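You operate a simulated robot arm through the tools that you are given. There is no shell and no other tool.

You are at the controls of a simulated robot arm. One attempt, no reset.

TASK
Stop ports P1 and P5, put their leads back in their holders, then switch off the blue tester.

The check looks at the end state, three seconds after you hand in, the way a careful person would. Anything else that was tipped, shoved, dropped, spilled or broken makes it a failure.

THE ROBOT
A 6-joint arm with a two-finger gripper, fixed in place. Base frame: the origin is on the floor under the middle of its stand, x ahead of it, y to its left, z up. Units: mm, degrees, N and s.
It reaches about 1572 mm from its shoulder. Its first joint turns from -166.0 to 166.0 degrees. Payload 2.45 kg.
The tool frame sits at the grasp point between the pads (the TCP): z along the fingers, y along the line on which they close. The tips reach 20 mm beyond it. The gripper opens to 140 mm; its body begins 168 mm behind the TCP.
Orientation is told as [roll, pitch, yaw] about the base's x, y, z axes, in that order, counted from this pose: with the fingers straight down and closing along the base's y, the tool's x points along the base's -x, its y along +y and its z along -z.

THE INTERFACE
- The arm moves only by the tool send_rows. Its argument "increments" is a list of rows, each an object (a shift or turn left out is 0, a gripper value left out holds the last) with "turn": the turn, a rotation vector about the base's x, y, z in units of 45 degrees (1.0 is 45 degrees), a list of three; "dp": the shift along the base's x, y, z in units of 500 mm (1.0 is 500 mm), a list of three; "claw": the closure in counts, from 0 (fully open) to 255 (shut). In form: [{"turn": [rx, ry, rz], "dp": [x, y, z], "claw": claw}, ...]. A call has 1 to 20 rows; each row is the pose to reach, as a shift and turn from the pose commanded when the call began. A call with a number of a shift or a turn outside -1 to 1 is refused whole. Each row takes 0.2 s and may step no farther than 50 mm and 8.6 degrees from the row before; otherwise, or with a gripper value out of range, the whole call is refused. A pose out of reach is approached as far as the arm can. The call stops where the force on the tool passes 90 N (or 10 N more than at its start, if that is more) or the arm is blocked; 0.2 s more then pass. The fingers move at their own pace (about 45 mm/s each) and stop on an object; they squeeze with about 24 N. The grip force told is the motor's: it shows also when the fingers shut on nothing. Time passes only in rows, and 0.2 s behind the last, so rows that repeat a pose let the fingers close. The reply holds the time, the measured pose of the TCP, the force on the tool along the base axes, the opening and the grip force, in the units named above and with some noise, with the torque about the TCP (base axes, N m) and any sound that the robot's microphone picked up.
- Cameras (640 x 400 px; columns grow to the right, rows downward): "scene" is fixed at [222.6, 658.2, 1508.5]; the picture's right is [-0.24, -0.97, 0.00], its down [-0.60, 0.15, -0.79] and it looks along [0.76, -0.19, -0.62] (base axes); focal length 214 px, centre (320, 200). "wrist" rides on the gripper at [78, 11, -209] in the tool frame; the picture's right is [-0.14, 0.99, 0.00], its down [-0.92, -0.13, -0.37] and it looks along [-0.36, -0.05, 0.93] (tool axes); focal length 280 px, centre (320, 200). There is no depth. A picture from a camera that has moved, and an enlarged one, comes with that camera's place and axes in the base frame and with its lens. The place of the scene camera against the robot may be out by one fixed shift of up to 12 mm in any direction.
- grab_frame(camera): a new picture of that camera. The clock stands still meanwhile.
- inspect(camera, box): a new picture of the part [left, top, right, bottom] of that camera's present view, enlarged. The clock stands still meanwhile.
- sign_off(): hands the job in; it is judged then, once.

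Nothing tells you positions but the pictures and the camera data. Unless the task says otherwise, let go and move clear before handing in.

The tools are called after "Emit:" as name(argument=value, ...) on one line, values as JSON. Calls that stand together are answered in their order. send_rows: Moves the arm, as the interface text tells. Its arguments: {"type":"object","properties":{"increments":{"type":"array","items":{"type":"object","properties":{"turn":{"type":"array","items":{"type":"number"}},"dp":{"type":"array","items":{"type":"number"}},"claw":{"type":"number"}}}}},"required":["increments"]} The other tools are called the same way: grab_frame (camera) takes a picture; inspect (camera, box) takes an enlarged picture of a part of a camera's view; sign_off () hands the job in.

At the start:

```text
time: 0.0
tcp_pos: [563.6, 320.7, 1269.3]
tcp_rot: [0.0, -0.1, 0.0]
wrist_force: [0.4, -0.6, 0.1]
ft_torque: [0.03, 0.01, 0.01]
gripper_width: 140.0
grasp_force: 0.0
```

scene: 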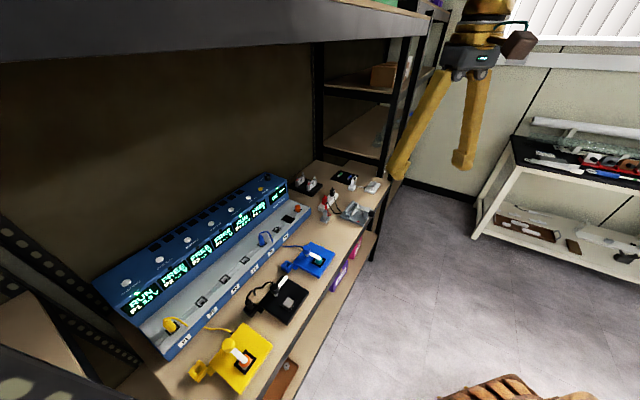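
wrist: 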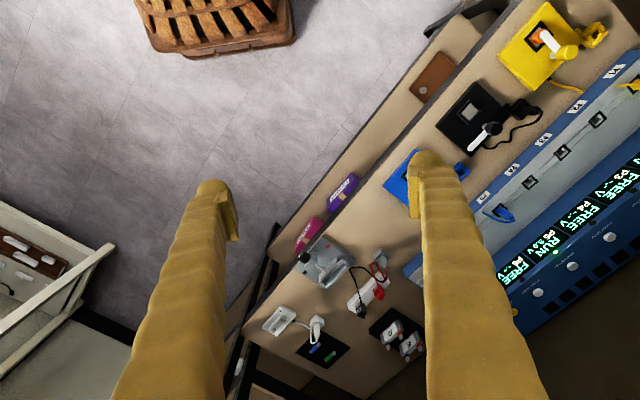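

I see a shelf bench with a blue multi-port tester, leads (yellow, blue, possibly others) and coloured holders in front of it. I'll look closer before moving anything.

Emit:
inspect(camera="scene", box=[80, 230, 260, 400])

Emit:
inspect(camera="scene", box=[210, 150, 400, 290])

Emit:
inspect(camera="wrist", box=[400, 0, 640, 150])

Emit:
inspect(camera="wrist", box=[440, 130, 640, 330])

```text
2.35 times, centred on (170, 315) of scene
camera zoom: at [222.6, 658.2, 1508.5], right [-0.24, -0.97, 0.0], down [-0.6, 0.15, -0.79], along [0.76, -0.19, -0.62], focal length 505 px, centre (673, -71)
```

zoom: 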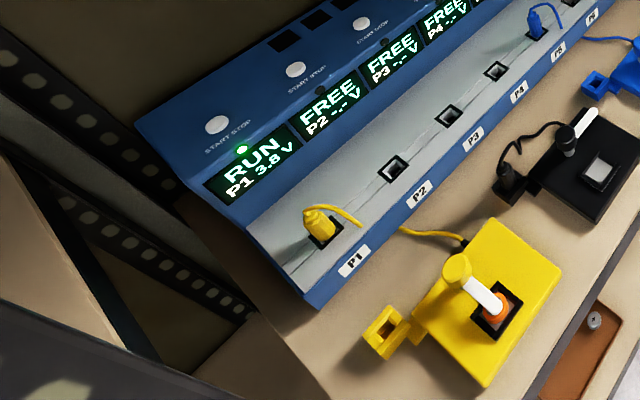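

```text
2.86 times, centred on (305, 220) of scene
camera zoom: at [222.6, 658.2, 1508.5], right [-0.24, -0.97, 0.0], down [-0.6, 0.15, -0.79], along [0.76, -0.19, -0.62], focal length 613 px, centre (363, 143)
```

zoom: 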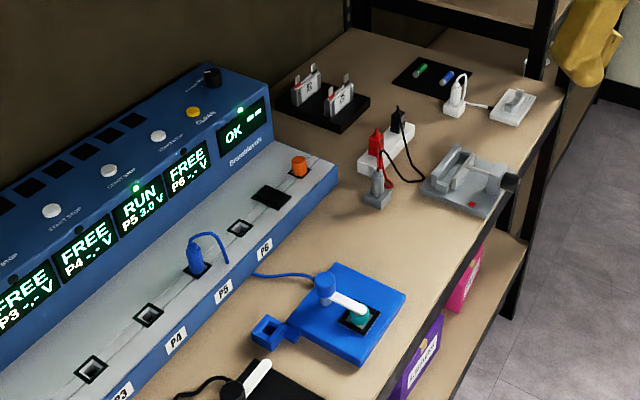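

```text
2.67 times, centred on (520, 75) of wrist
camera zoom: at [486.7, 331.0, 1478.7], right [0.14, 0.99, 0.0], down [0.92, -0.13, 0.37], along [0.36, -0.05, -0.93], focal length 748 px, centre (-213, 533)
```

zoom: 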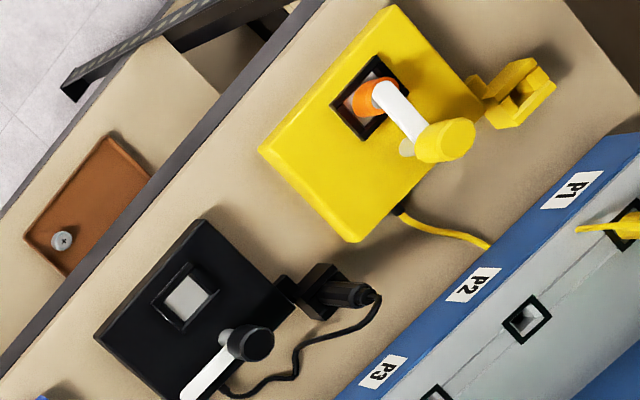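

```text
2.00 times, centred on (540, 230) of wrist
camera zoom: at [486.7, 331.0, 1478.7], right [0.14, 0.99, 0.0], down [0.92, -0.13, 0.37], along [0.36, -0.05, -0.93], focal length 561 px, centre (-120, 140)
```

zoom: 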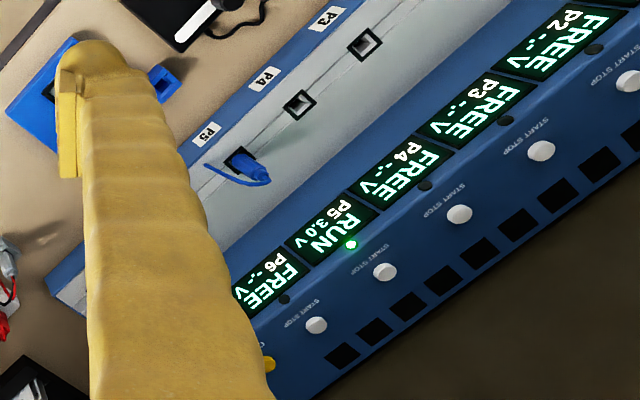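

The blue tester runs diagonally in front-left. P1 (yellow lead) and P5 (blue lead) show RUN, each with a START/STOP button behind its display. The leads' holders look like the small open boxes on the yellow and blue fixtures. I'll turn the gripper square to the tester and move it along, outside the shelf, for a better view.

Emit:
send_rows(increments=[{"dp": [-0.0667, 0.0597, 0], "turn": [0, 0, 0.178], "claw": 0}, {"dp": [-0.1333, 0.1193, 0], "turn": [0, 0, 0.356]}, {"dp": [-0.2, 0.179, 0], "turn": [0, 0, 0.534]}, {"dp": [-0.2667, 0.2387, 0], "turn": [0, 0, 0.712]}, {"dp": [-0.3333, 0.2983, 0], "turn": [0, 0, 0.89]}, {"dp": [-0.4, 0.358, 0], "turn": [0, 0, 1.0]}])

Emit:
inspect(camera="scene", box=[215, 160, 315, 240])

Emit:
grab_frame(camera="wrist")

Emit:
grab_frame(camera="scene")

```text
time: 1.4
tcp_pos: [360.0, 500.2, 1270.0]
tcp_rot: [-0.1, 0.0, 45.1]
wrist_force: [0.7, -0.3, -0.5]
ft_torque: [-0.01, 0.01, 0.04]
gripper_width: 140.3
grasp_force: 0.1
```

```text
5.00 times, centred on (265, 200) of scene
camera zoom: at [222.6, 658.2, 1508.5], right [-0.24, -0.97, 0.0], down [-0.6, 0.15, -0.79], along [0.76, -0.19, -0.62], focal length 1072 px, centre (595, 200)
```

zoom: 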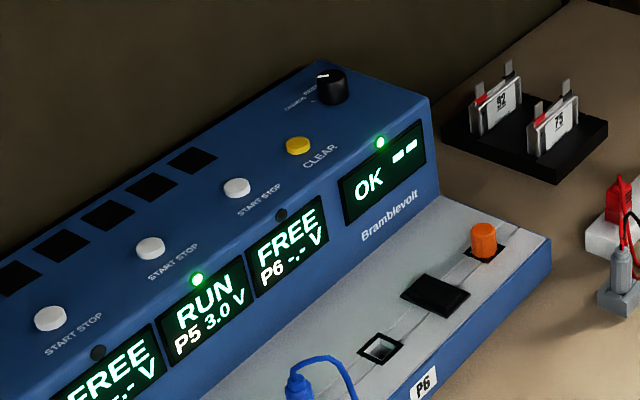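

```text
taken
camera wrist: at [297.6, 451.6, 1479.1], right [-0.6, 0.8, 0.0], down [0.74, 0.56, 0.37], along [0.29, 0.22, -0.93], focal length 280 px, centre (320, 200)
```

wrist: 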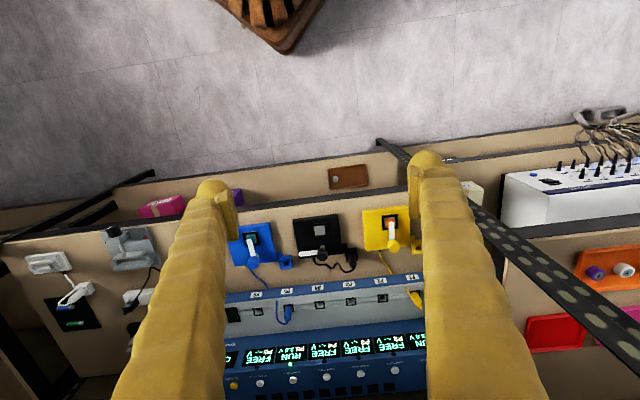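

```text
taken
```

scene: 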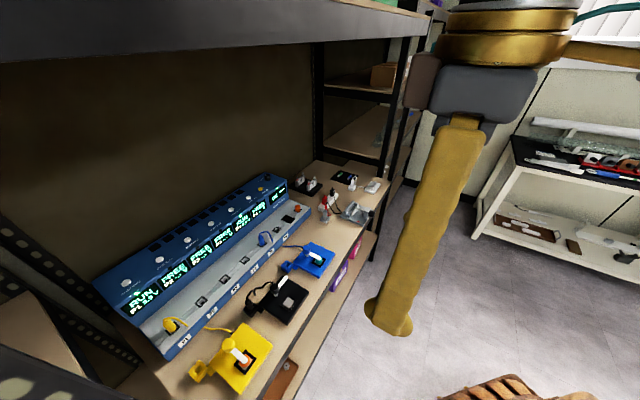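

The tester's controls are clearer now: START/STOP buttons, a yellow CLEAR button, a knob, and an orange item plus a black rectangle in the tray. I'll zoom in from here on the labels and ports.

Emit:
inspect(camera="wrist", box=[210, 200, 330, 275])

Emit:
inspect(camera="wrist", box=[210, 275, 330, 350])

Emit:
inspect(camera="wrist", box=[320, 200, 440, 275])

Emit:
inspect(camera="wrist", box=[320, 275, 440, 350])

Emit:
inspect(camera="wrist", box=[210, 325, 330, 400])

Emit:
inspect(camera="scene", box=[245, 170, 325, 220])

```text
5.33 times, centred on (270, 238) of wrist
camera zoom: at [297.6, 451.6, 1479.1], right [-0.6, 0.8, 0.0], down [0.74, 0.56, 0.37], along [0.29, 0.22, -0.93], focal length 1495 px, centre (587, 0)
```

zoom: 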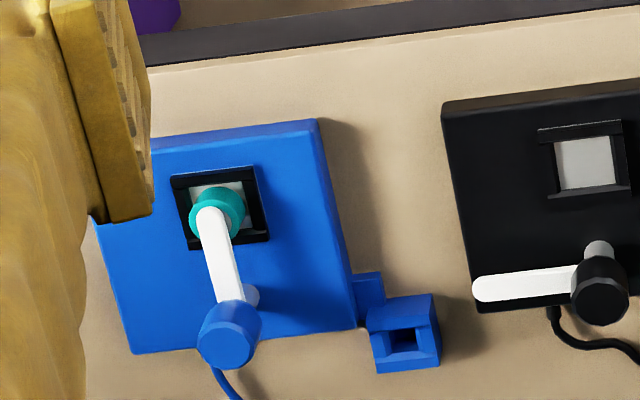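

```text
5.33 times, centred on (270, 312) of wrist
camera zoom: at [297.6, 451.6, 1479.1], right [-0.6, 0.8, 0.0], down [0.74, 0.56, 0.37], along [0.29, 0.22, -0.93], focal length 1495 px, centre (587, -400)
```

zoom: 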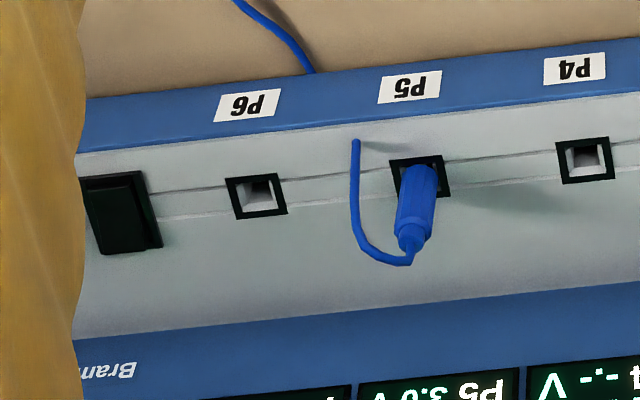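

```text
5.33 times, centred on (380, 238) of wrist
camera zoom: at [297.6, 451.6, 1479.1], right [-0.6, 0.8, 0.0], down [0.74, 0.56, 0.37], along [0.29, 0.22, -0.93], focal length 1495 px, centre (0, 0)
```

zoom: 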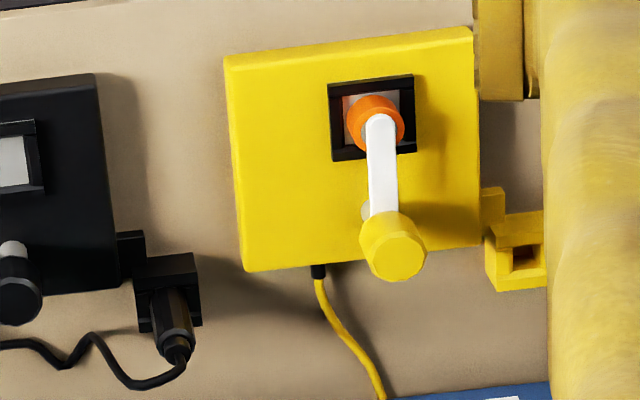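

```text
5.33 times, centred on (380, 312) of wrist
camera zoom: at [297.6, 451.6, 1479.1], right [-0.6, 0.8, 0.0], down [0.74, 0.56, 0.37], along [0.29, 0.22, -0.93], focal length 1495 px, centre (0, -400)
```

zoom: 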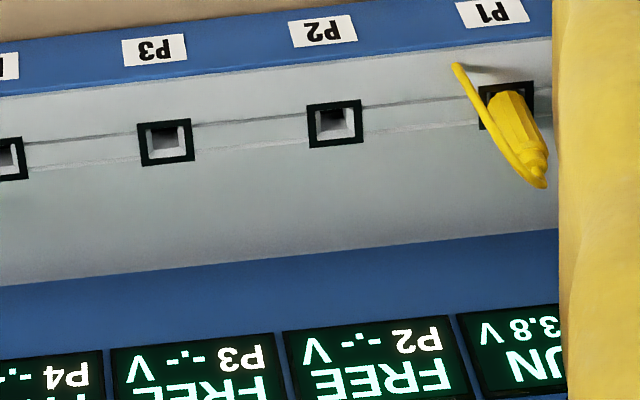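

```text
5.33 times, centred on (270, 362) of wrist
camera zoom: at [297.6, 451.6, 1479.1], right [-0.6, 0.8, 0.0], down [0.74, 0.56, 0.37], along [0.29, 0.22, -0.93], focal length 1495 px, centre (587, -667)
```

zoom: 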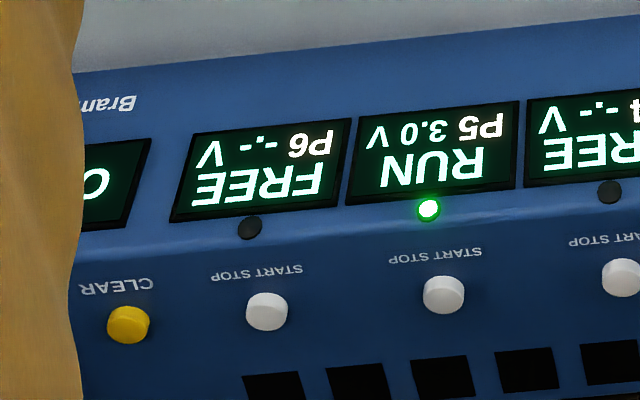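

```text
8.00 times, centred on (285, 195) of scene
camera zoom: at [222.6, 658.2, 1508.5], right [-0.24, -0.97, 0.0], down [-0.6, 0.15, -0.79], along [0.76, -0.19, -0.62], focal length 1716 px, centre (600, 240)
```

zoom: 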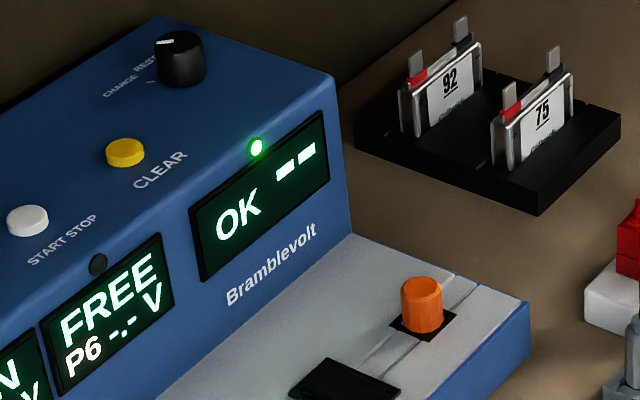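

Ports P1–P6 run in a straight row at 45°, and the black rectangle looks like a rocker switch. I'll move closer and lower, still in front of the bench, for accurate measurements around P5 and the rocker.

Emit:
send_rows(increments=[{"dp": [0.061, -0.008, -0.054]}, {"dp": [0.122, -0.016, -0.108]}, {"dp": [0.183, -0.024, -0.162]}, {"dp": [0.244, -0.031, -0.217]}, {"dp": [0.305, -0.039, -0.271]}, {"dp": [0.366, -0.046, -0.325]}, {"dp": [0.427, -0.054, -0.38]}])

Emit:
grab_frame(camera="wrist")

Emit:
grab_frame(camera="scene")

```text
time: 3.0
tcp_pos: [576.8, 475.3, 1078.9]
tcp_rot: [0.0, 0.0, 45.0]
wrist_force: [0.1, 0.5, -0.2]
ft_torque: [0.01, -0.04, -0.02]
gripper_width: 139.7
grasp_force: 0.1
```

```text
taken
camera wrist: at [514.1, 426.8, 1288.2], right [-0.6, 0.8, 0.0], down [0.74, 0.56, 0.37], along [0.29, 0.22, -0.93], focal length 280 px, centre (320, 200)
```

wrist: 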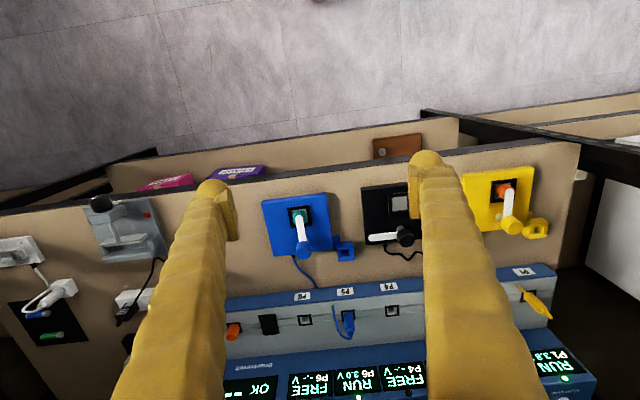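

```text
taken
```

scene: 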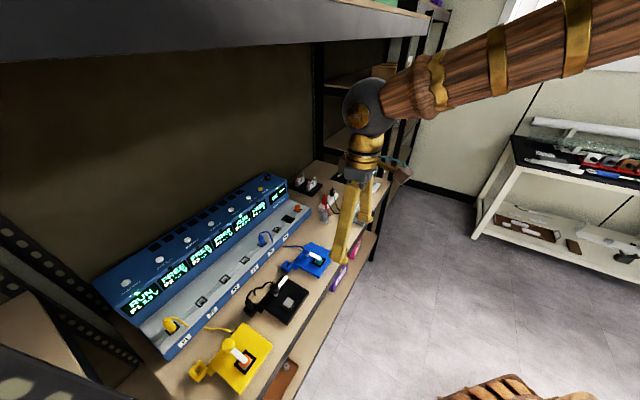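

The arm's forearm clears the shelf edge so far. I'll zoom on the P5 area, the rocker and the blue holder from here.

Emit:
inspect(camera="wrist", box=[220, 285, 420, 400])

Emit:
inspect(camera="wrist", box=[250, 180, 370, 260])

Emit:
inspect(camera="wrist", box=[460, 160, 580, 240])

Emit:
inspect(camera="wrist", box=[490, 255, 610, 335])

Emit:
inspect(camera="wrist", box=[220, 295, 340, 355])

```text
3.20 times, centred on (320, 342) of wrist
camera zoom: at [514.1, 426.8, 1288.2], right [-0.6, 0.8, 0.0], down [0.74, 0.56, 0.37], along [0.29, 0.22, -0.93], focal length 897 px, centre (320, -256)
```

zoom: 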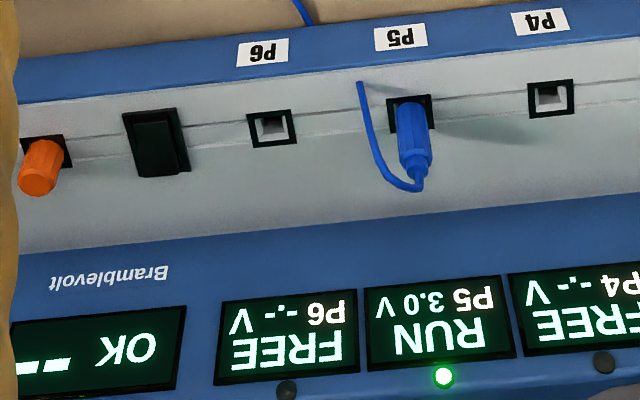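

```text
5.00 times, centred on (310, 220) of wrist
camera zoom: at [514.1, 426.8, 1288.2], right [-0.6, 0.8, 0.0], down [0.74, 0.56, 0.37], along [0.29, 0.22, -0.93], focal length 1402 px, centre (370, 100)
```

zoom: 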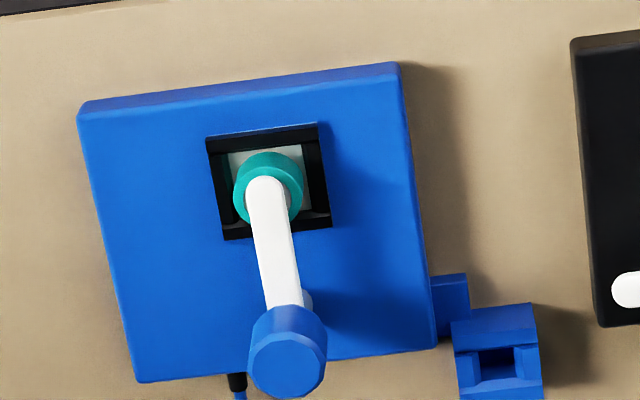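

```text
5.00 times, centred on (520, 200) of wrist
camera zoom: at [514.1, 426.8, 1288.2], right [-0.6, 0.8, 0.0], down [0.74, 0.56, 0.37], along [0.29, 0.22, -0.93], focal length 1402 px, centre (-680, 200)
```

zoom: 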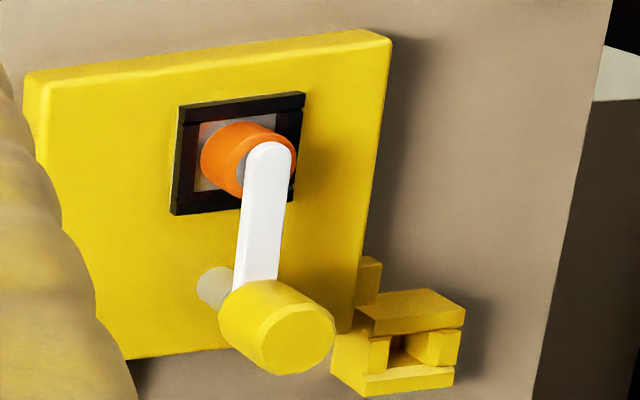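

```text
5.00 times, centred on (550, 295) of wrist
camera zoom: at [514.1, 426.8, 1288.2], right [-0.6, 0.8, 0.0], down [0.74, 0.56, 0.37], along [0.29, 0.22, -0.93], focal length 1402 px, centre (-830, -275)
```

zoom: 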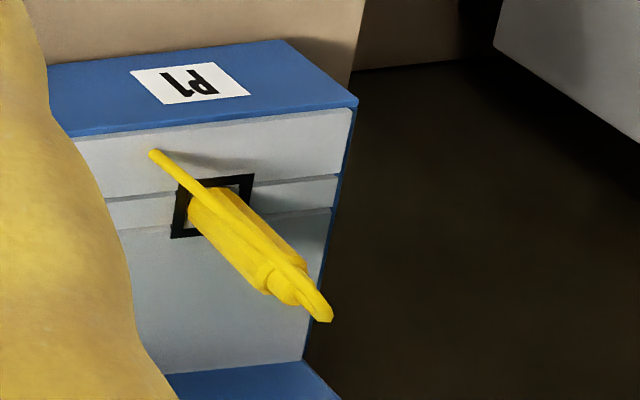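

```text
5.33 times, centred on (280, 325) of wrist
camera zoom: at [514.1, 426.8, 1288.2], right [-0.6, 0.8, 0.0], down [0.74, 0.56, 0.37], along [0.29, 0.22, -0.93], focal length 1495 px, centre (533, -467)
```

zoom: 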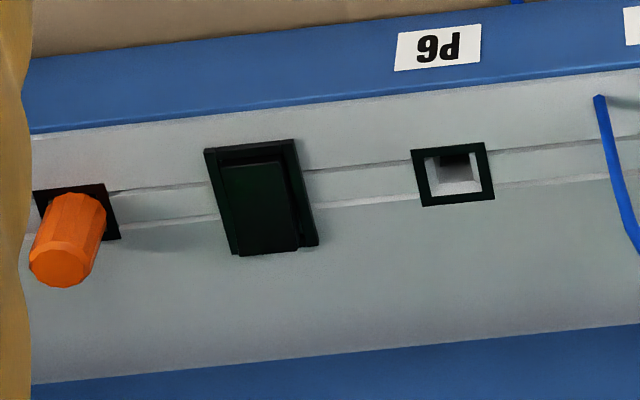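

P5 sits at roughly (826, 736), P1 at (570, 992), tray height about 837. The rocker's rear edge is raised. I'll move in above the blue holder to see how the plug goes in there.

Emit:
send_rows(increments=[{"dp": [0.044, 0.066, -0.04]}, {"dp": [0.088, 0.133, -0.079]}, {"dp": [0.132, 0.2, -0.119]}, {"dp": [0.176, 0.266, -0.158]}])

Emit:
grab_frame(camera="wrist")

Emit:
grab_frame(camera="scene")

```text
time: 4.0
tcp_pos: [665.5, 605.5, 1000.5]
tcp_rot: [0.1, -0.1, 45.0]
wrist_force: [0.1, -0.1, -0.2]
ft_torque: [0.02, 0.02, 0.0]
gripper_width: 140.0
grasp_force: 0.1
```

```text
taken
camera wrist: at [602.0, 557.5, 1210.0], right [-0.6, 0.8, 0.0], down [0.74, 0.56, 0.37], along [0.29, 0.22, -0.93], focal length 280 px, centre (320, 200)
```

wrist: 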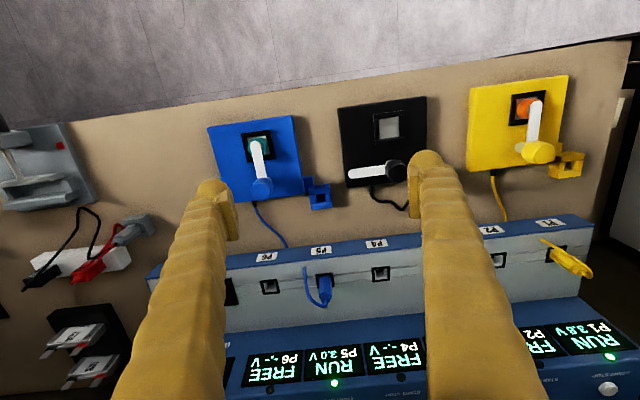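

```text
taken
```

scene: 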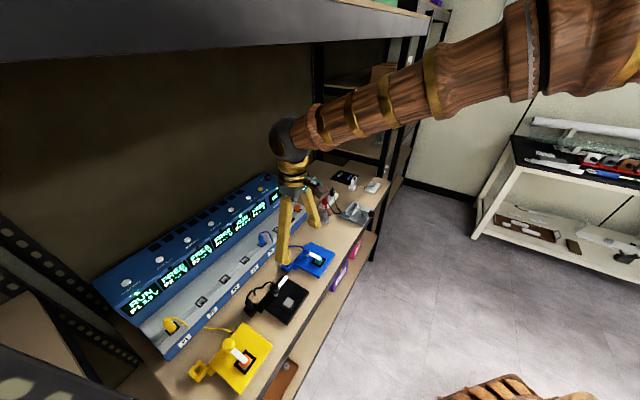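

Emit:
inspect(camera="wrist", box=[230, 165, 350, 240])

Emit:
inspect(camera="wrist", box=[500, 130, 600, 192])

Emit:
inspect(camera="wrist", box=[270, 255, 390, 330])

Emit:
inspect(camera="wrist", box=[500, 215, 620, 290])

Emit:
inspect(camera="scene", box=[180, 310, 280, 400])

Emit:
inspect(camera="scene", box=[230, 260, 320, 330])

```text
5.33 times, centred on (290, 202) of wrist
camera zoom: at [602.0, 557.5, 1210.0], right [-0.6, 0.8, 0.0], down [0.74, 0.56, 0.37], along [0.29, 0.22, -0.93], focal length 1495 px, centre (480, 187)
```

zoom: 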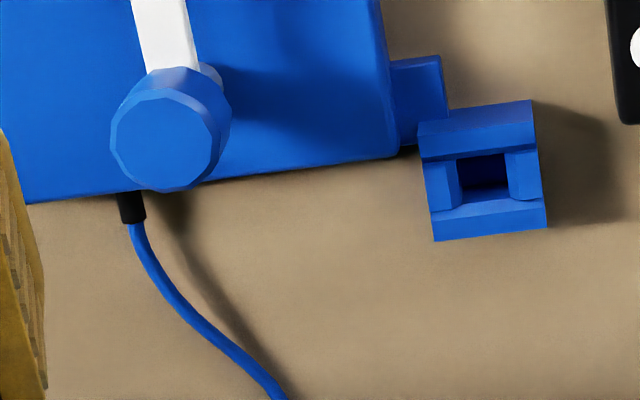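

```text
6.40 times, centred on (550, 161) of wrist
camera zoom: at [602.0, 557.5, 1210.0], right [-0.6, 0.8, 0.0], down [0.74, 0.56, 0.37], along [0.29, 0.22, -0.93], focal length 1794 px, centre (-1152, 450)
```

zoom: 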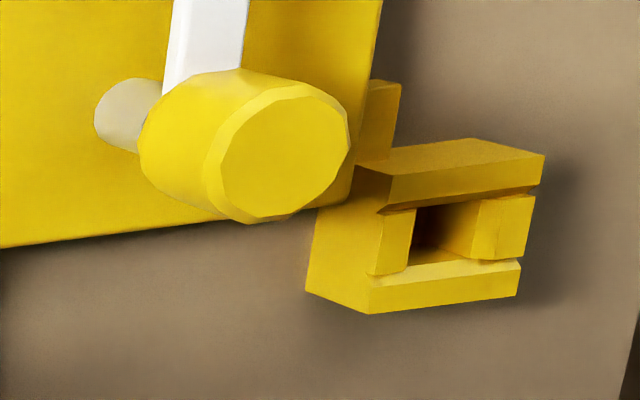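

```text
5.33 times, centred on (330, 292) of wrist
camera zoom: at [602.0, 557.5, 1210.0], right [-0.6, 0.8, 0.0], down [0.74, 0.56, 0.37], along [0.29, 0.22, -0.93], focal length 1495 px, centre (267, -293)
```

zoom: 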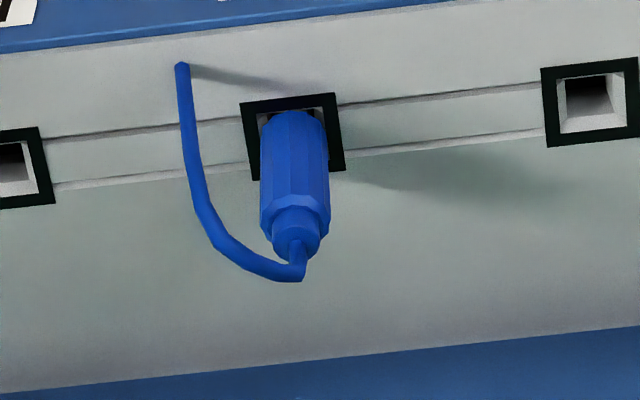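

```text
5.33 times, centred on (560, 252) of wrist
camera zoom: at [602.0, 557.5, 1210.0], right [-0.6, 0.8, 0.0], down [0.74, 0.56, 0.37], along [0.29, 0.22, -0.93], focal length 1495 px, centre (-960, -80)
```

zoom: 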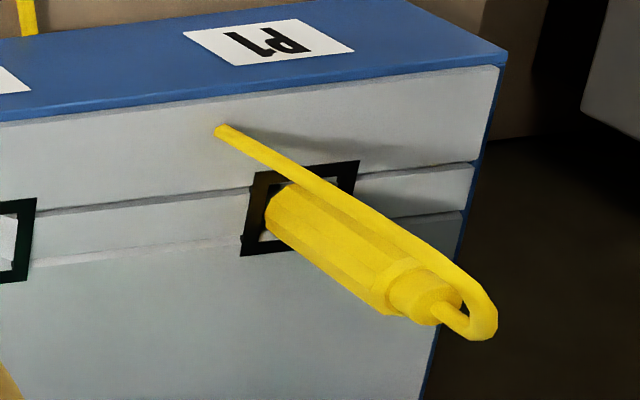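

```text
4.44 times, centred on (230, 355) of scene
camera zoom: at [222.6, 658.2, 1508.5], right [-0.24, -0.97, 0.0], down [-0.6, 0.15, -0.79], along [0.76, -0.19, -0.62], focal length 953 px, centre (720, -489)
```

zoom: 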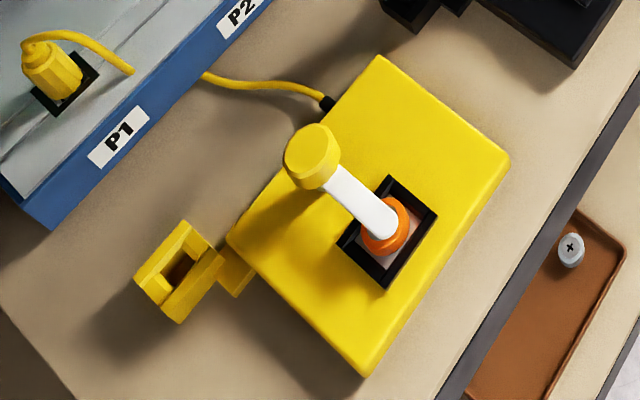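

```text
5.71 times, centred on (275, 295) of scene
camera zoom: at [222.6, 658.2, 1508.5], right [-0.24, -0.97, 0.0], down [-0.6, 0.15, -0.79], along [0.76, -0.19, -0.62], focal length 1226 px, centre (577, -343)
```

zoom: 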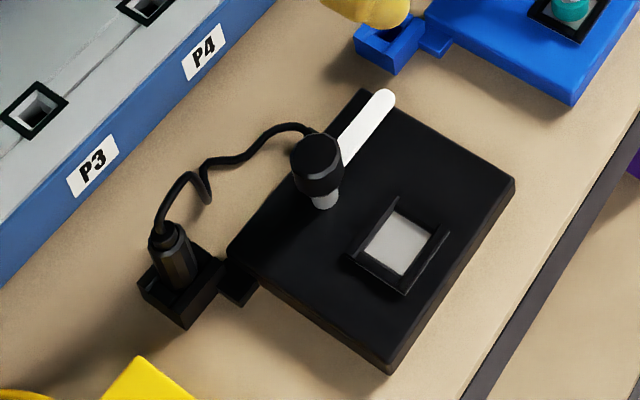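

The holders are upright boxes with funnel-shaped square holes, so the plugs stand vertically both in the ports and in the holders. Next I'll tilt the gripper forward to see the button panel properly.

Emit:
send_rows(increments=[{"dp": [0.036, 0.021, 0.04], "turn": [0.118, -0.118, 0]}, {"dp": [0.072, 0.042, 0.08], "turn": [0.236, -0.236, 0]}, {"dp": [0.109, 0.063, 0.12], "turn": [0.354, -0.354, 0]}, {"dp": [0.145, 0.084, 0.16], "turn": [0.471, -0.471, 0]}])

Emit:
grab_frame(camera="wrist")

Emit:
grab_frame(camera="scene")

```text
time: 5.0
tcp_pos: [736.9, 649.6, 1079.9]
tcp_rot: [0.0, -30.1, 45.0]
wrist_force: [0.4, -0.8, -0.7]
ft_torque: [0.01, 0.0, 0.03]
gripper_width: 140.2
grasp_force: 0.1
```

```text
taken
camera wrist: at [608.0, 535.5, 1221.8], right [-0.62, 0.78, 0.07], down [0.52, 0.34, 0.78], along [0.59, 0.52, -0.62], focal length 280 px, centre (320, 200)
```

wrist: 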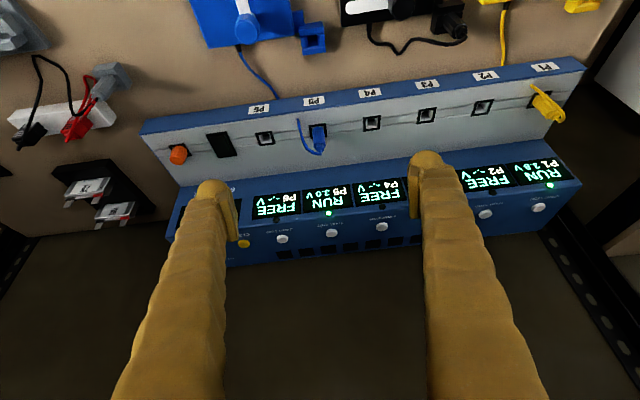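

```text
taken
```

scene: 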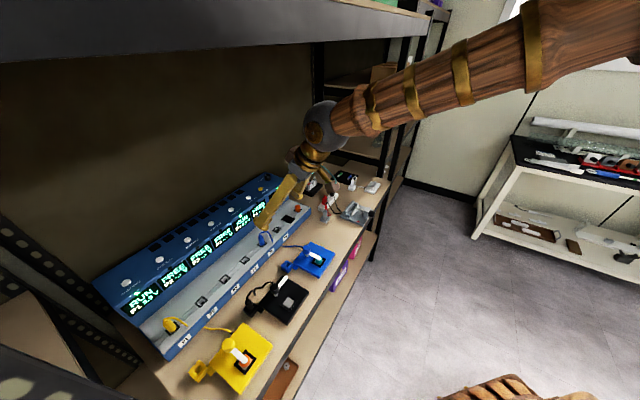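

I can see the whole tester from the front now. I'll zoom in on the button panel near P5 and the rocker end.

Emit:
inspect(camera="wrist", box=[230, 175, 410, 275])

Emit:
inspect(camera="wrist", box=[150, 105, 330, 205])

Emit:
inspect(camera="wrist", box=[460, 140, 600, 225])

Emit:
inspect(camera="wrist", box=[500, 60, 600, 125])

```text
3.56 times, centred on (320, 225) of wrist
camera zoom: at [608.0, 535.5, 1221.8], right [-0.62, 0.78, 0.07], down [0.52, 0.34, 0.78], along [0.59, 0.52, -0.62], focal length 997 px, centre (320, 111)
```

zoom: 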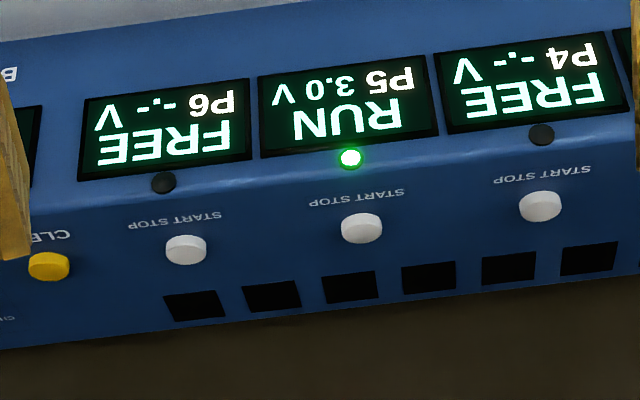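

```text
3.56 times, centred on (240, 155) of wrist
camera zoom: at [608.0, 535.5, 1221.8], right [-0.62, 0.78, 0.07], down [0.52, 0.34, 0.78], along [0.59, 0.52, -0.62], focal length 997 px, centre (604, 360)
```

zoom: 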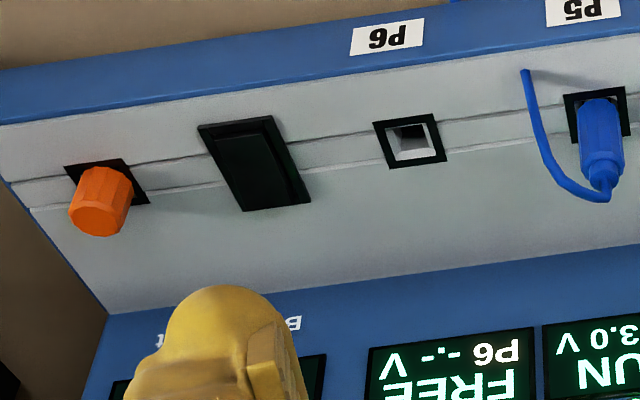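

```text
4.57 times, centred on (530, 182) of wrist
camera zoom: at [608.0, 535.5, 1221.8], right [-0.62, 0.78, 0.07], down [0.52, 0.34, 0.78], along [0.59, 0.52, -0.62], focal length 1282 px, centre (-640, 280)
```

zoom: 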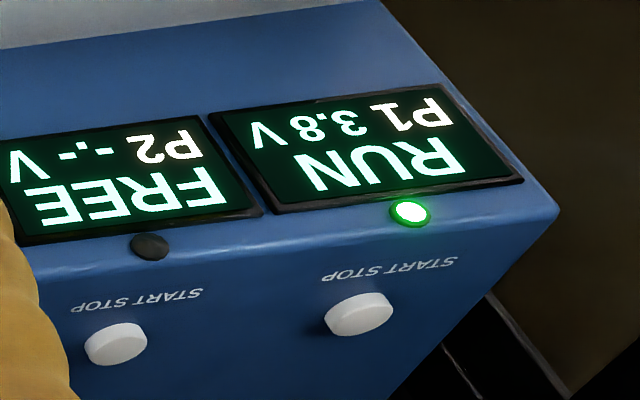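

```text
6.15 times, centred on (550, 92) of wrist
camera zoom: at [608.0, 535.5, 1221.8], right [-0.62, 0.78, 0.07], down [0.52, 0.34, 0.78], along [0.59, 0.52, -0.62], focal length 1726 px, centre (-1095, 862)
```

zoom: 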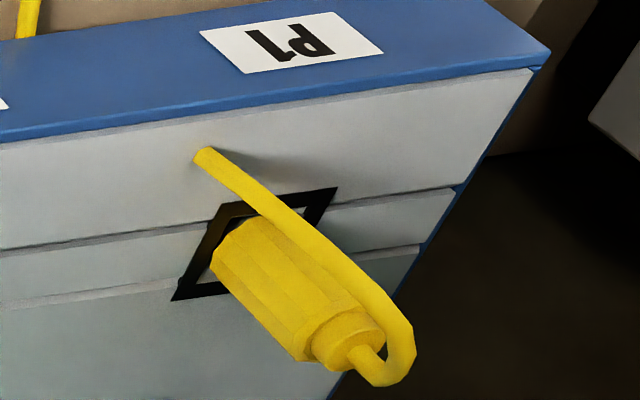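

P5's button measures at about (921, 831), top at z≈955, and P1's at about (664, 1087). I'll close the fingers and hover above P5's button, keeping the forward tilt.

Emit:
send_rows(increments=[{"dp": [0.0614, 0.0605, -0.0233], "claw": 255}, {"dp": [0.1228, 0.121, -0.0467], "claw": 255}, {"dp": [0.1842, 0.1815, -0.07], "claw": 255}, {"dp": [0.2456, 0.242, -0.0933], "claw": 255}, {"dp": [0.307, 0.3025, -0.1167], "claw": 255}, {"dp": [0.3684, 0.363, -0.14], "claw": 255}, {"dp": [0.3684, 0.363, -0.14], "claw": 255}, {"dp": [0.3684, 0.363, -0.14], "claw": 255}])

Emit:
grab_frame(camera="wrist")

Emit:
grab_frame(camera="scene")

```text
time: 6.8
tcp_pos: [925.7, 828.6, 1008.6]
tcp_rot: [0.0, -30.0, 45.1]
wrist_force: [0.3, -0.2, -0.7]
ft_torque: [-0.01, -0.01, -0.01]
gripper_width: 0.2
grasp_force: 16.6
```

```text
taken
camera wrist: at [795.9, 714.8, 1151.2], right [-0.62, 0.78, 0.07], down [0.52, 0.34, 0.78], along [0.59, 0.52, -0.62], focal length 280 px, centre (320, 200)
```

wrist: 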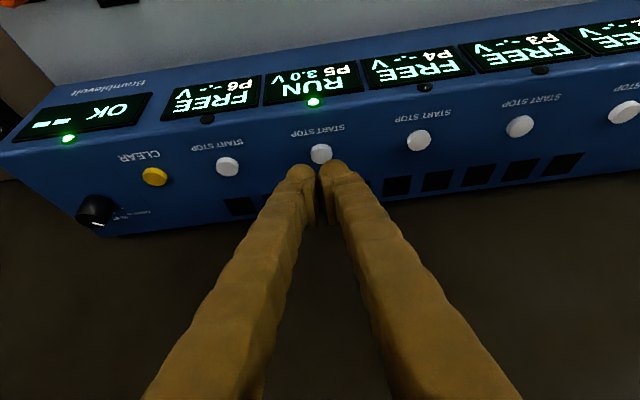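

```text
taken
```

scene: 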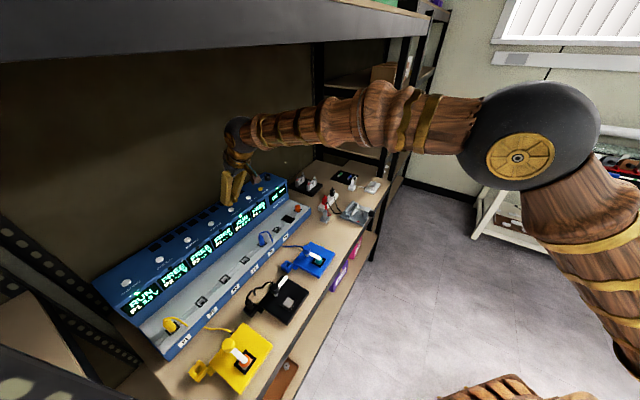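

I'm hovering just behind P5's button by eye, with the closed fingertips close to it. I'll check the offset before pressing.

Emit:
inspect(camera="wrist", box=[270, 120, 370, 200])

Emit:
inspect(camera="scene", box=[190, 140, 290, 220])

Emit:
send_rows(increments=[{"dp": [0, 0, 0], "claw": 255}, {"dp": [0, 0, 0], "claw": 255}])

```text
5.00 times, centred on (320, 160) of wrist
camera zoom: at [795.9, 714.8, 1151.2], right [-0.62, 0.78, 0.07], down [0.52, 0.34, 0.78], along [0.59, 0.52, -0.62], focal length 1402 px, centre (320, 400)
```

zoom: 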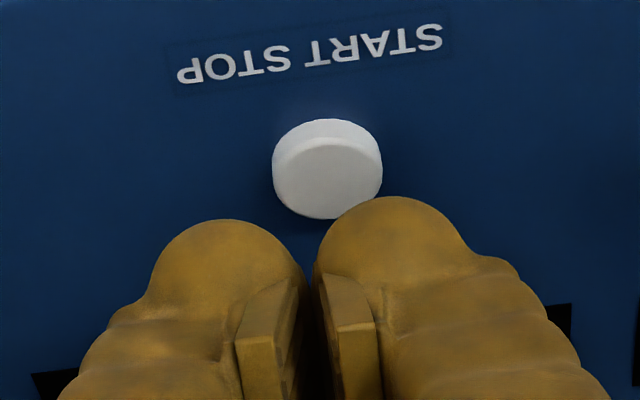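

```text
5.00 times, centred on (240, 180) of scene
camera zoom: at [222.6, 658.2, 1508.5], right [-0.24, -0.97, 0.0], down [-0.6, 0.15, -0.79], along [0.76, -0.19, -0.62], focal length 1072 px, centre (720, 300)
```

zoom: 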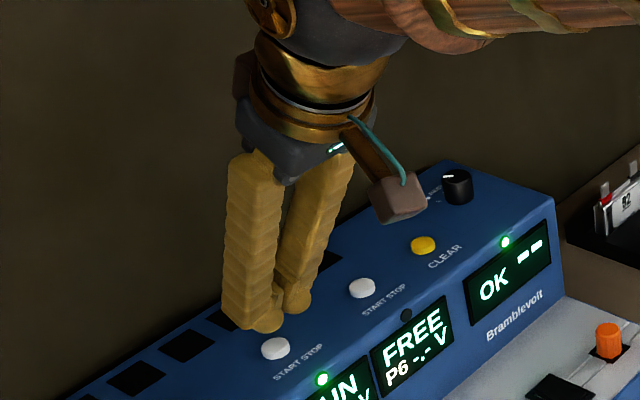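

```text
time: 7.4
tcp_pos: [925.1, 827.5, 1007.9]
tcp_rot: [-0.1, -30.0, 45.0]
wrist_force: [0.1, 0.4, 0.2]
ft_torque: [-0.02, -0.02, 0.01]
gripper_width: 0.1
grasp_force: 24.0
```

The tips need a few millimetres shift toward P1. I'll correct that and come down gently toward the button.

Emit:
send_rows(increments=[{"dp": [-0.007, 0.007, -0.02], "claw": 255}, {"dp": [-0.007, 0.007, -0.04], "claw": 255}, {"dp": [-0.007, 0.007, -0.048], "claw": 255}, {"dp": [-0.007, 0.007, -0.056], "claw": 255}])

Emit:
inspect(camera="wrist", box=[250, 60, 390, 180])

Emit:
inspect(camera="scene", box=[200, 170, 280, 230])

```text
time: 8.4
tcp_pos: [920.4, 831.4, 980.6]
tcp_rot: [0.0, -30.0, 44.9]
wrist_force: [0.0, -0.4, 0.7]
ft_torque: [0.01, 0.01, -0.02]
gripper_width: 0.3
grasp_force: 24.1
```

```text
3.33 times, centred on (320, 120) of wrist
camera zoom: at [791.3, 717.2, 1124.1], right [-0.62, 0.78, 0.07], down [0.52, 0.34, 0.78], along [0.59, 0.52, -0.62], focal length 935 px, centre (320, 467)
```

zoom: 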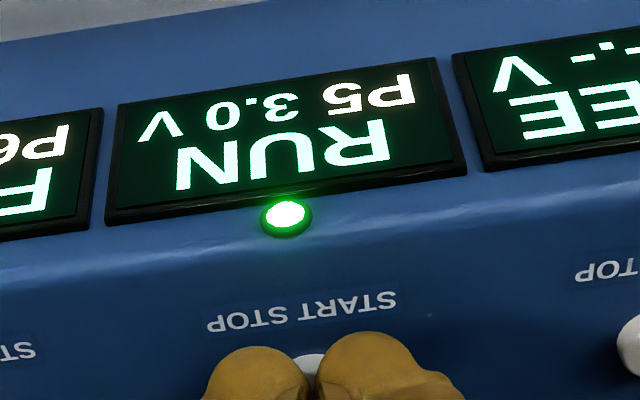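

```text
6.67 times, centred on (240, 200) of scene
camera zoom: at [222.6, 658.2, 1508.5], right [-0.24, -0.97, 0.0], down [-0.6, 0.15, -0.79], along [0.76, -0.19, -0.62], focal length 1430 px, centre (853, 200)
```

zoom: 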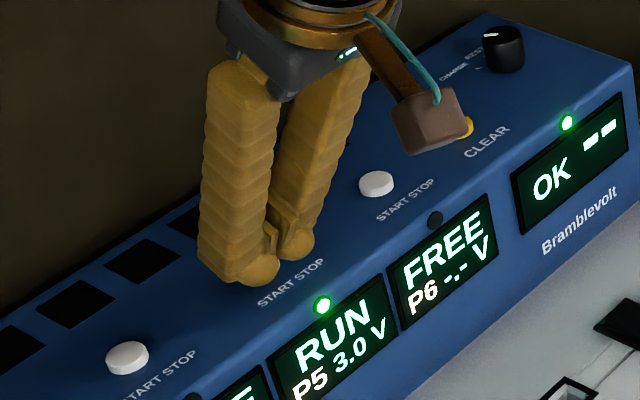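

The fingertips are centred on the button, not yet touching it. I'll go down a few more millimetres in small steps.

Emit:
send_rows(increments=[{"dp": [0, 0, -0.004], "claw": 255}, {"dp": [0, 0, -0.008], "claw": 255}, {"dp": [0, 0, -0.012], "claw": 255}])

Emit:
inspect(camera="scene", box=[200, 170, 280, 230])

```text
time: 9.2
tcp_pos: [919.5, 832.4, 974.9]
tcp_rot: [-0.1, -29.9, 45.0]
wrist_force: [0.6, 0.7, -0.4]
ft_torque: [0.0, 0.02, 0.01]
gripper_width: 0.0
grasp_force: 24.4
```

```text
6.67 times, centred on (240, 200) of scene
camera zoom: at [222.6, 658.2, 1508.5], right [-0.24, -0.97, 0.0], down [-0.6, 0.15, -0.79], along [0.76, -0.19, -0.62], focal length 1430 px, centre (853, 200)
```

zoom: 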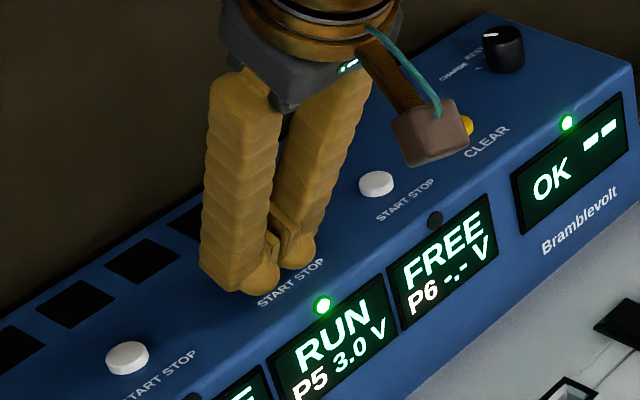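

Emit:
send_rows(increments=[{"dp": [0, 0, -0.004], "claw": 255}, {"dp": [0, 0, -0.008], "claw": 255}])

Emit:
inspect(camera="scene", box=[200, 170, 280, 230])

```text
time: 9.8
tcp_pos: [918.1, 831.2, 972.6]
tcp_rot: [-0.1, -30.0, 44.9]
wrist_force: [-0.3, 0.3, 1.8]
ft_torque: [0.01, 0.03, 0.02]
gripper_width: 0.0
grasp_force: 24.5
heard: click
```

```text
6.67 times, centred on (240, 200) of scene
camera zoom: at [222.6, 658.2, 1508.5], right [-0.24, -0.97, 0.0], down [-0.6, 0.15, -0.79], along [0.76, -0.19, -0.62], focal length 1430 px, centre (853, 200)
```

zoom: 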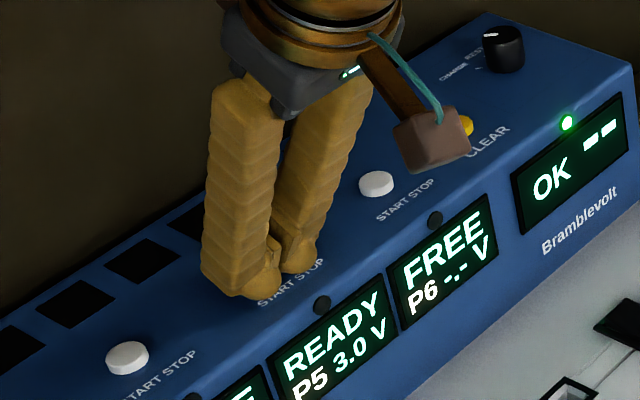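

P5 now reads READY with its light off, and a click was heard, so P5 is stopped. I'll lift off and travel along the panel to above P1's button.

Emit:
send_rows(increments=[{"dp": [0, 0, 0.04], "claw": 255}, {"dp": [0, 0, 0.076], "claw": 255}, {"dp": [-0.0637, 0.0637, 0.076], "claw": 255}, {"dp": [-0.1273, 0.1273, 0.076], "claw": 255}, {"dp": [-0.191, 0.191, 0.076], "claw": 255}, {"dp": [-0.2546, 0.2546, 0.076], "claw": 255}, {"dp": [-0.3183, 0.3183, 0.076], "claw": 255}, {"dp": [-0.3819, 0.3819, 0.076], "claw": 255}, {"dp": [-0.4456, 0.4456, 0.076], "claw": 255}, {"dp": [-0.5092, 0.5092, 0.076], "claw": 255}, {"dp": [-0.5092, 0.5092, 0.076], "claw": 255}])

Emit:
grab_frame(camera="wrist")

Emit:
grab_frame(camera="scene")

```text
time: 12.2
tcp_pos: [663.9, 1085.5, 1010.6]
tcp_rot: [0.0, -30.1, 45.0]
wrist_force: [-0.5, 0.4, 0.0]
ft_torque: [-0.02, -0.01, -0.02]
gripper_width: 0.1
grasp_force: 24.5
```

```text
taken
camera wrist: at [534.8, 970.3, 1152.7], right [-0.62, 0.78, 0.07], down [0.52, 0.34, 0.78], along [0.59, 0.52, -0.62], focal length 280 px, centre (320, 200)
```

wrist: 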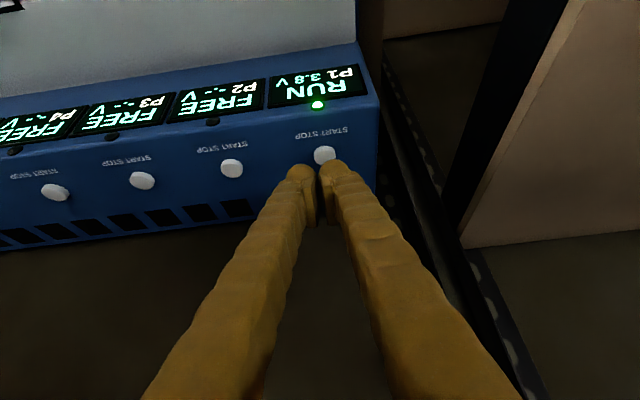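

```text
taken
```

scene: 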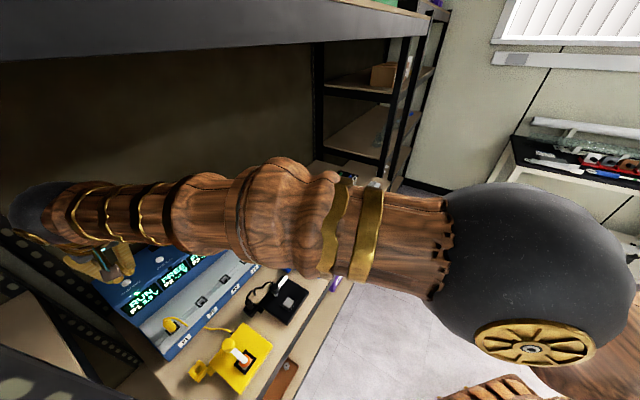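

I'm above P1's button. A zoomed check of the alignment comes before pressing.

Emit:
inspect(camera="wrist", box=[270, 120, 370, 200])

```text
5.00 times, centred on (320, 160) of wrist
camera zoom: at [534.8, 970.3, 1152.7], right [-0.62, 0.78, 0.07], down [0.52, 0.34, 0.78], along [0.59, 0.52, -0.62], focal length 1402 px, centre (320, 400)
```

zoom: 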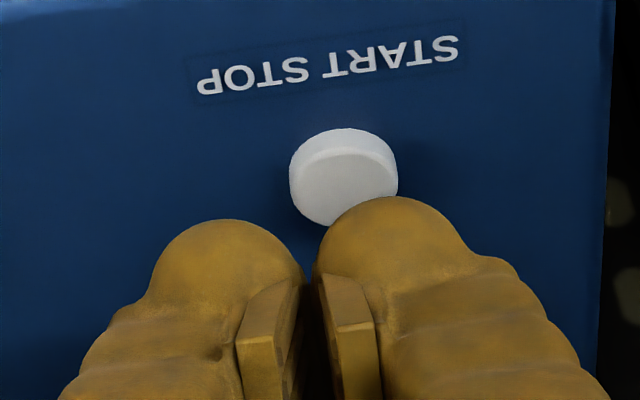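

The button sits about 8 mm further toward the end than the fingertips. I'll correct that, lower and then press in small steps.

Emit:
send_rows(increments=[{"dp": [-0.0105, 0.0125, -0.02], "claw": 255}, {"dp": [-0.0105, 0.0125, -0.04], "claw": 255}, {"dp": [-0.0105, 0.0125, -0.056], "claw": 255}, {"dp": [-0.0105, 0.0125, -0.064], "claw": 255}])

Emit:
inspect(camera="wrist", box=[250, 60, 390, 180])

```text
time: 13.2
tcp_pos: [659.6, 1092.2, 979.1]
tcp_rot: [0.0, -30.1, 45.0]
wrist_force: [0.5, 0.4, -0.6]
ft_torque: [0.02, 0.03, 0.03]
gripper_width: 0.0
grasp_force: 24.1
```

```text
3.33 times, centred on (320, 120) of wrist
camera zoom: at [530.6, 978.3, 1120.9], right [-0.62, 0.78, 0.07], down [0.52, 0.34, 0.78], along [0.59, 0.52, -0.62], focal length 935 px, centre (320, 467)
```

zoom: 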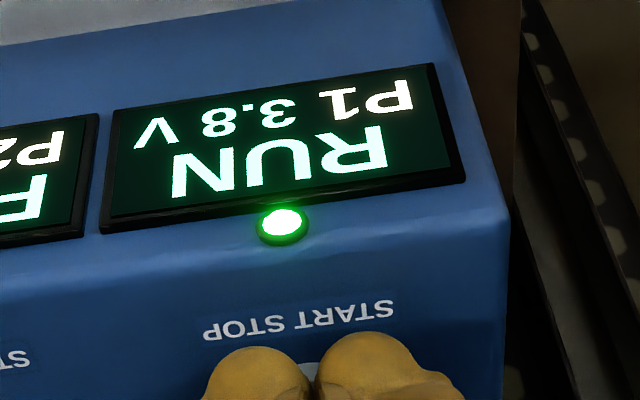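

Alignment now matches what worked on P5. Pressing down in small steps.

Emit:
send_rows(increments=[{"dp": [0, 0, -0.004], "claw": 255}, {"dp": [0, 0, -0.008], "claw": 255}, {"dp": [0, 0, -0.012], "claw": 255}])

Emit:
inspect(camera="wrist", box=[250, 60, 390, 180])

```text
time: 14.0
tcp_pos: [658.8, 1093.3, 973.7]
tcp_rot: [0.0, -30.0, 45.1]
wrist_force: [-0.6, -1.1, 1.5]
ft_torque: [-0.01, -0.05, 0.03]
gripper_width: 0.0
grasp_force: 23.7
heard: click
```

```text
3.33 times, centred on (320, 120) of wrist
camera zoom: at [530.6, 978.2, 1114.4], right [-0.62, 0.78, 0.07], down [0.52, 0.34, 0.78], along [0.59, 0.52, -0.62], focal length 935 px, centre (320, 467)
```

zoom: 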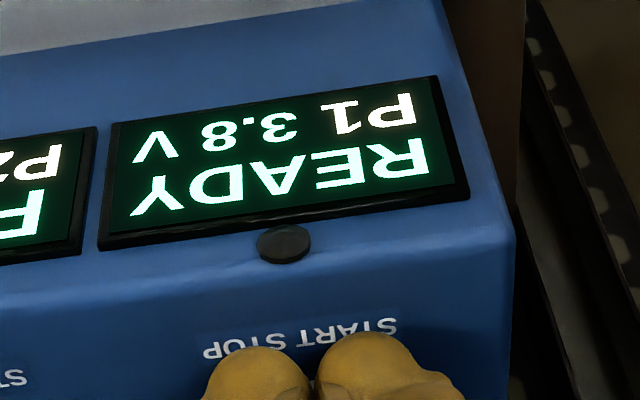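

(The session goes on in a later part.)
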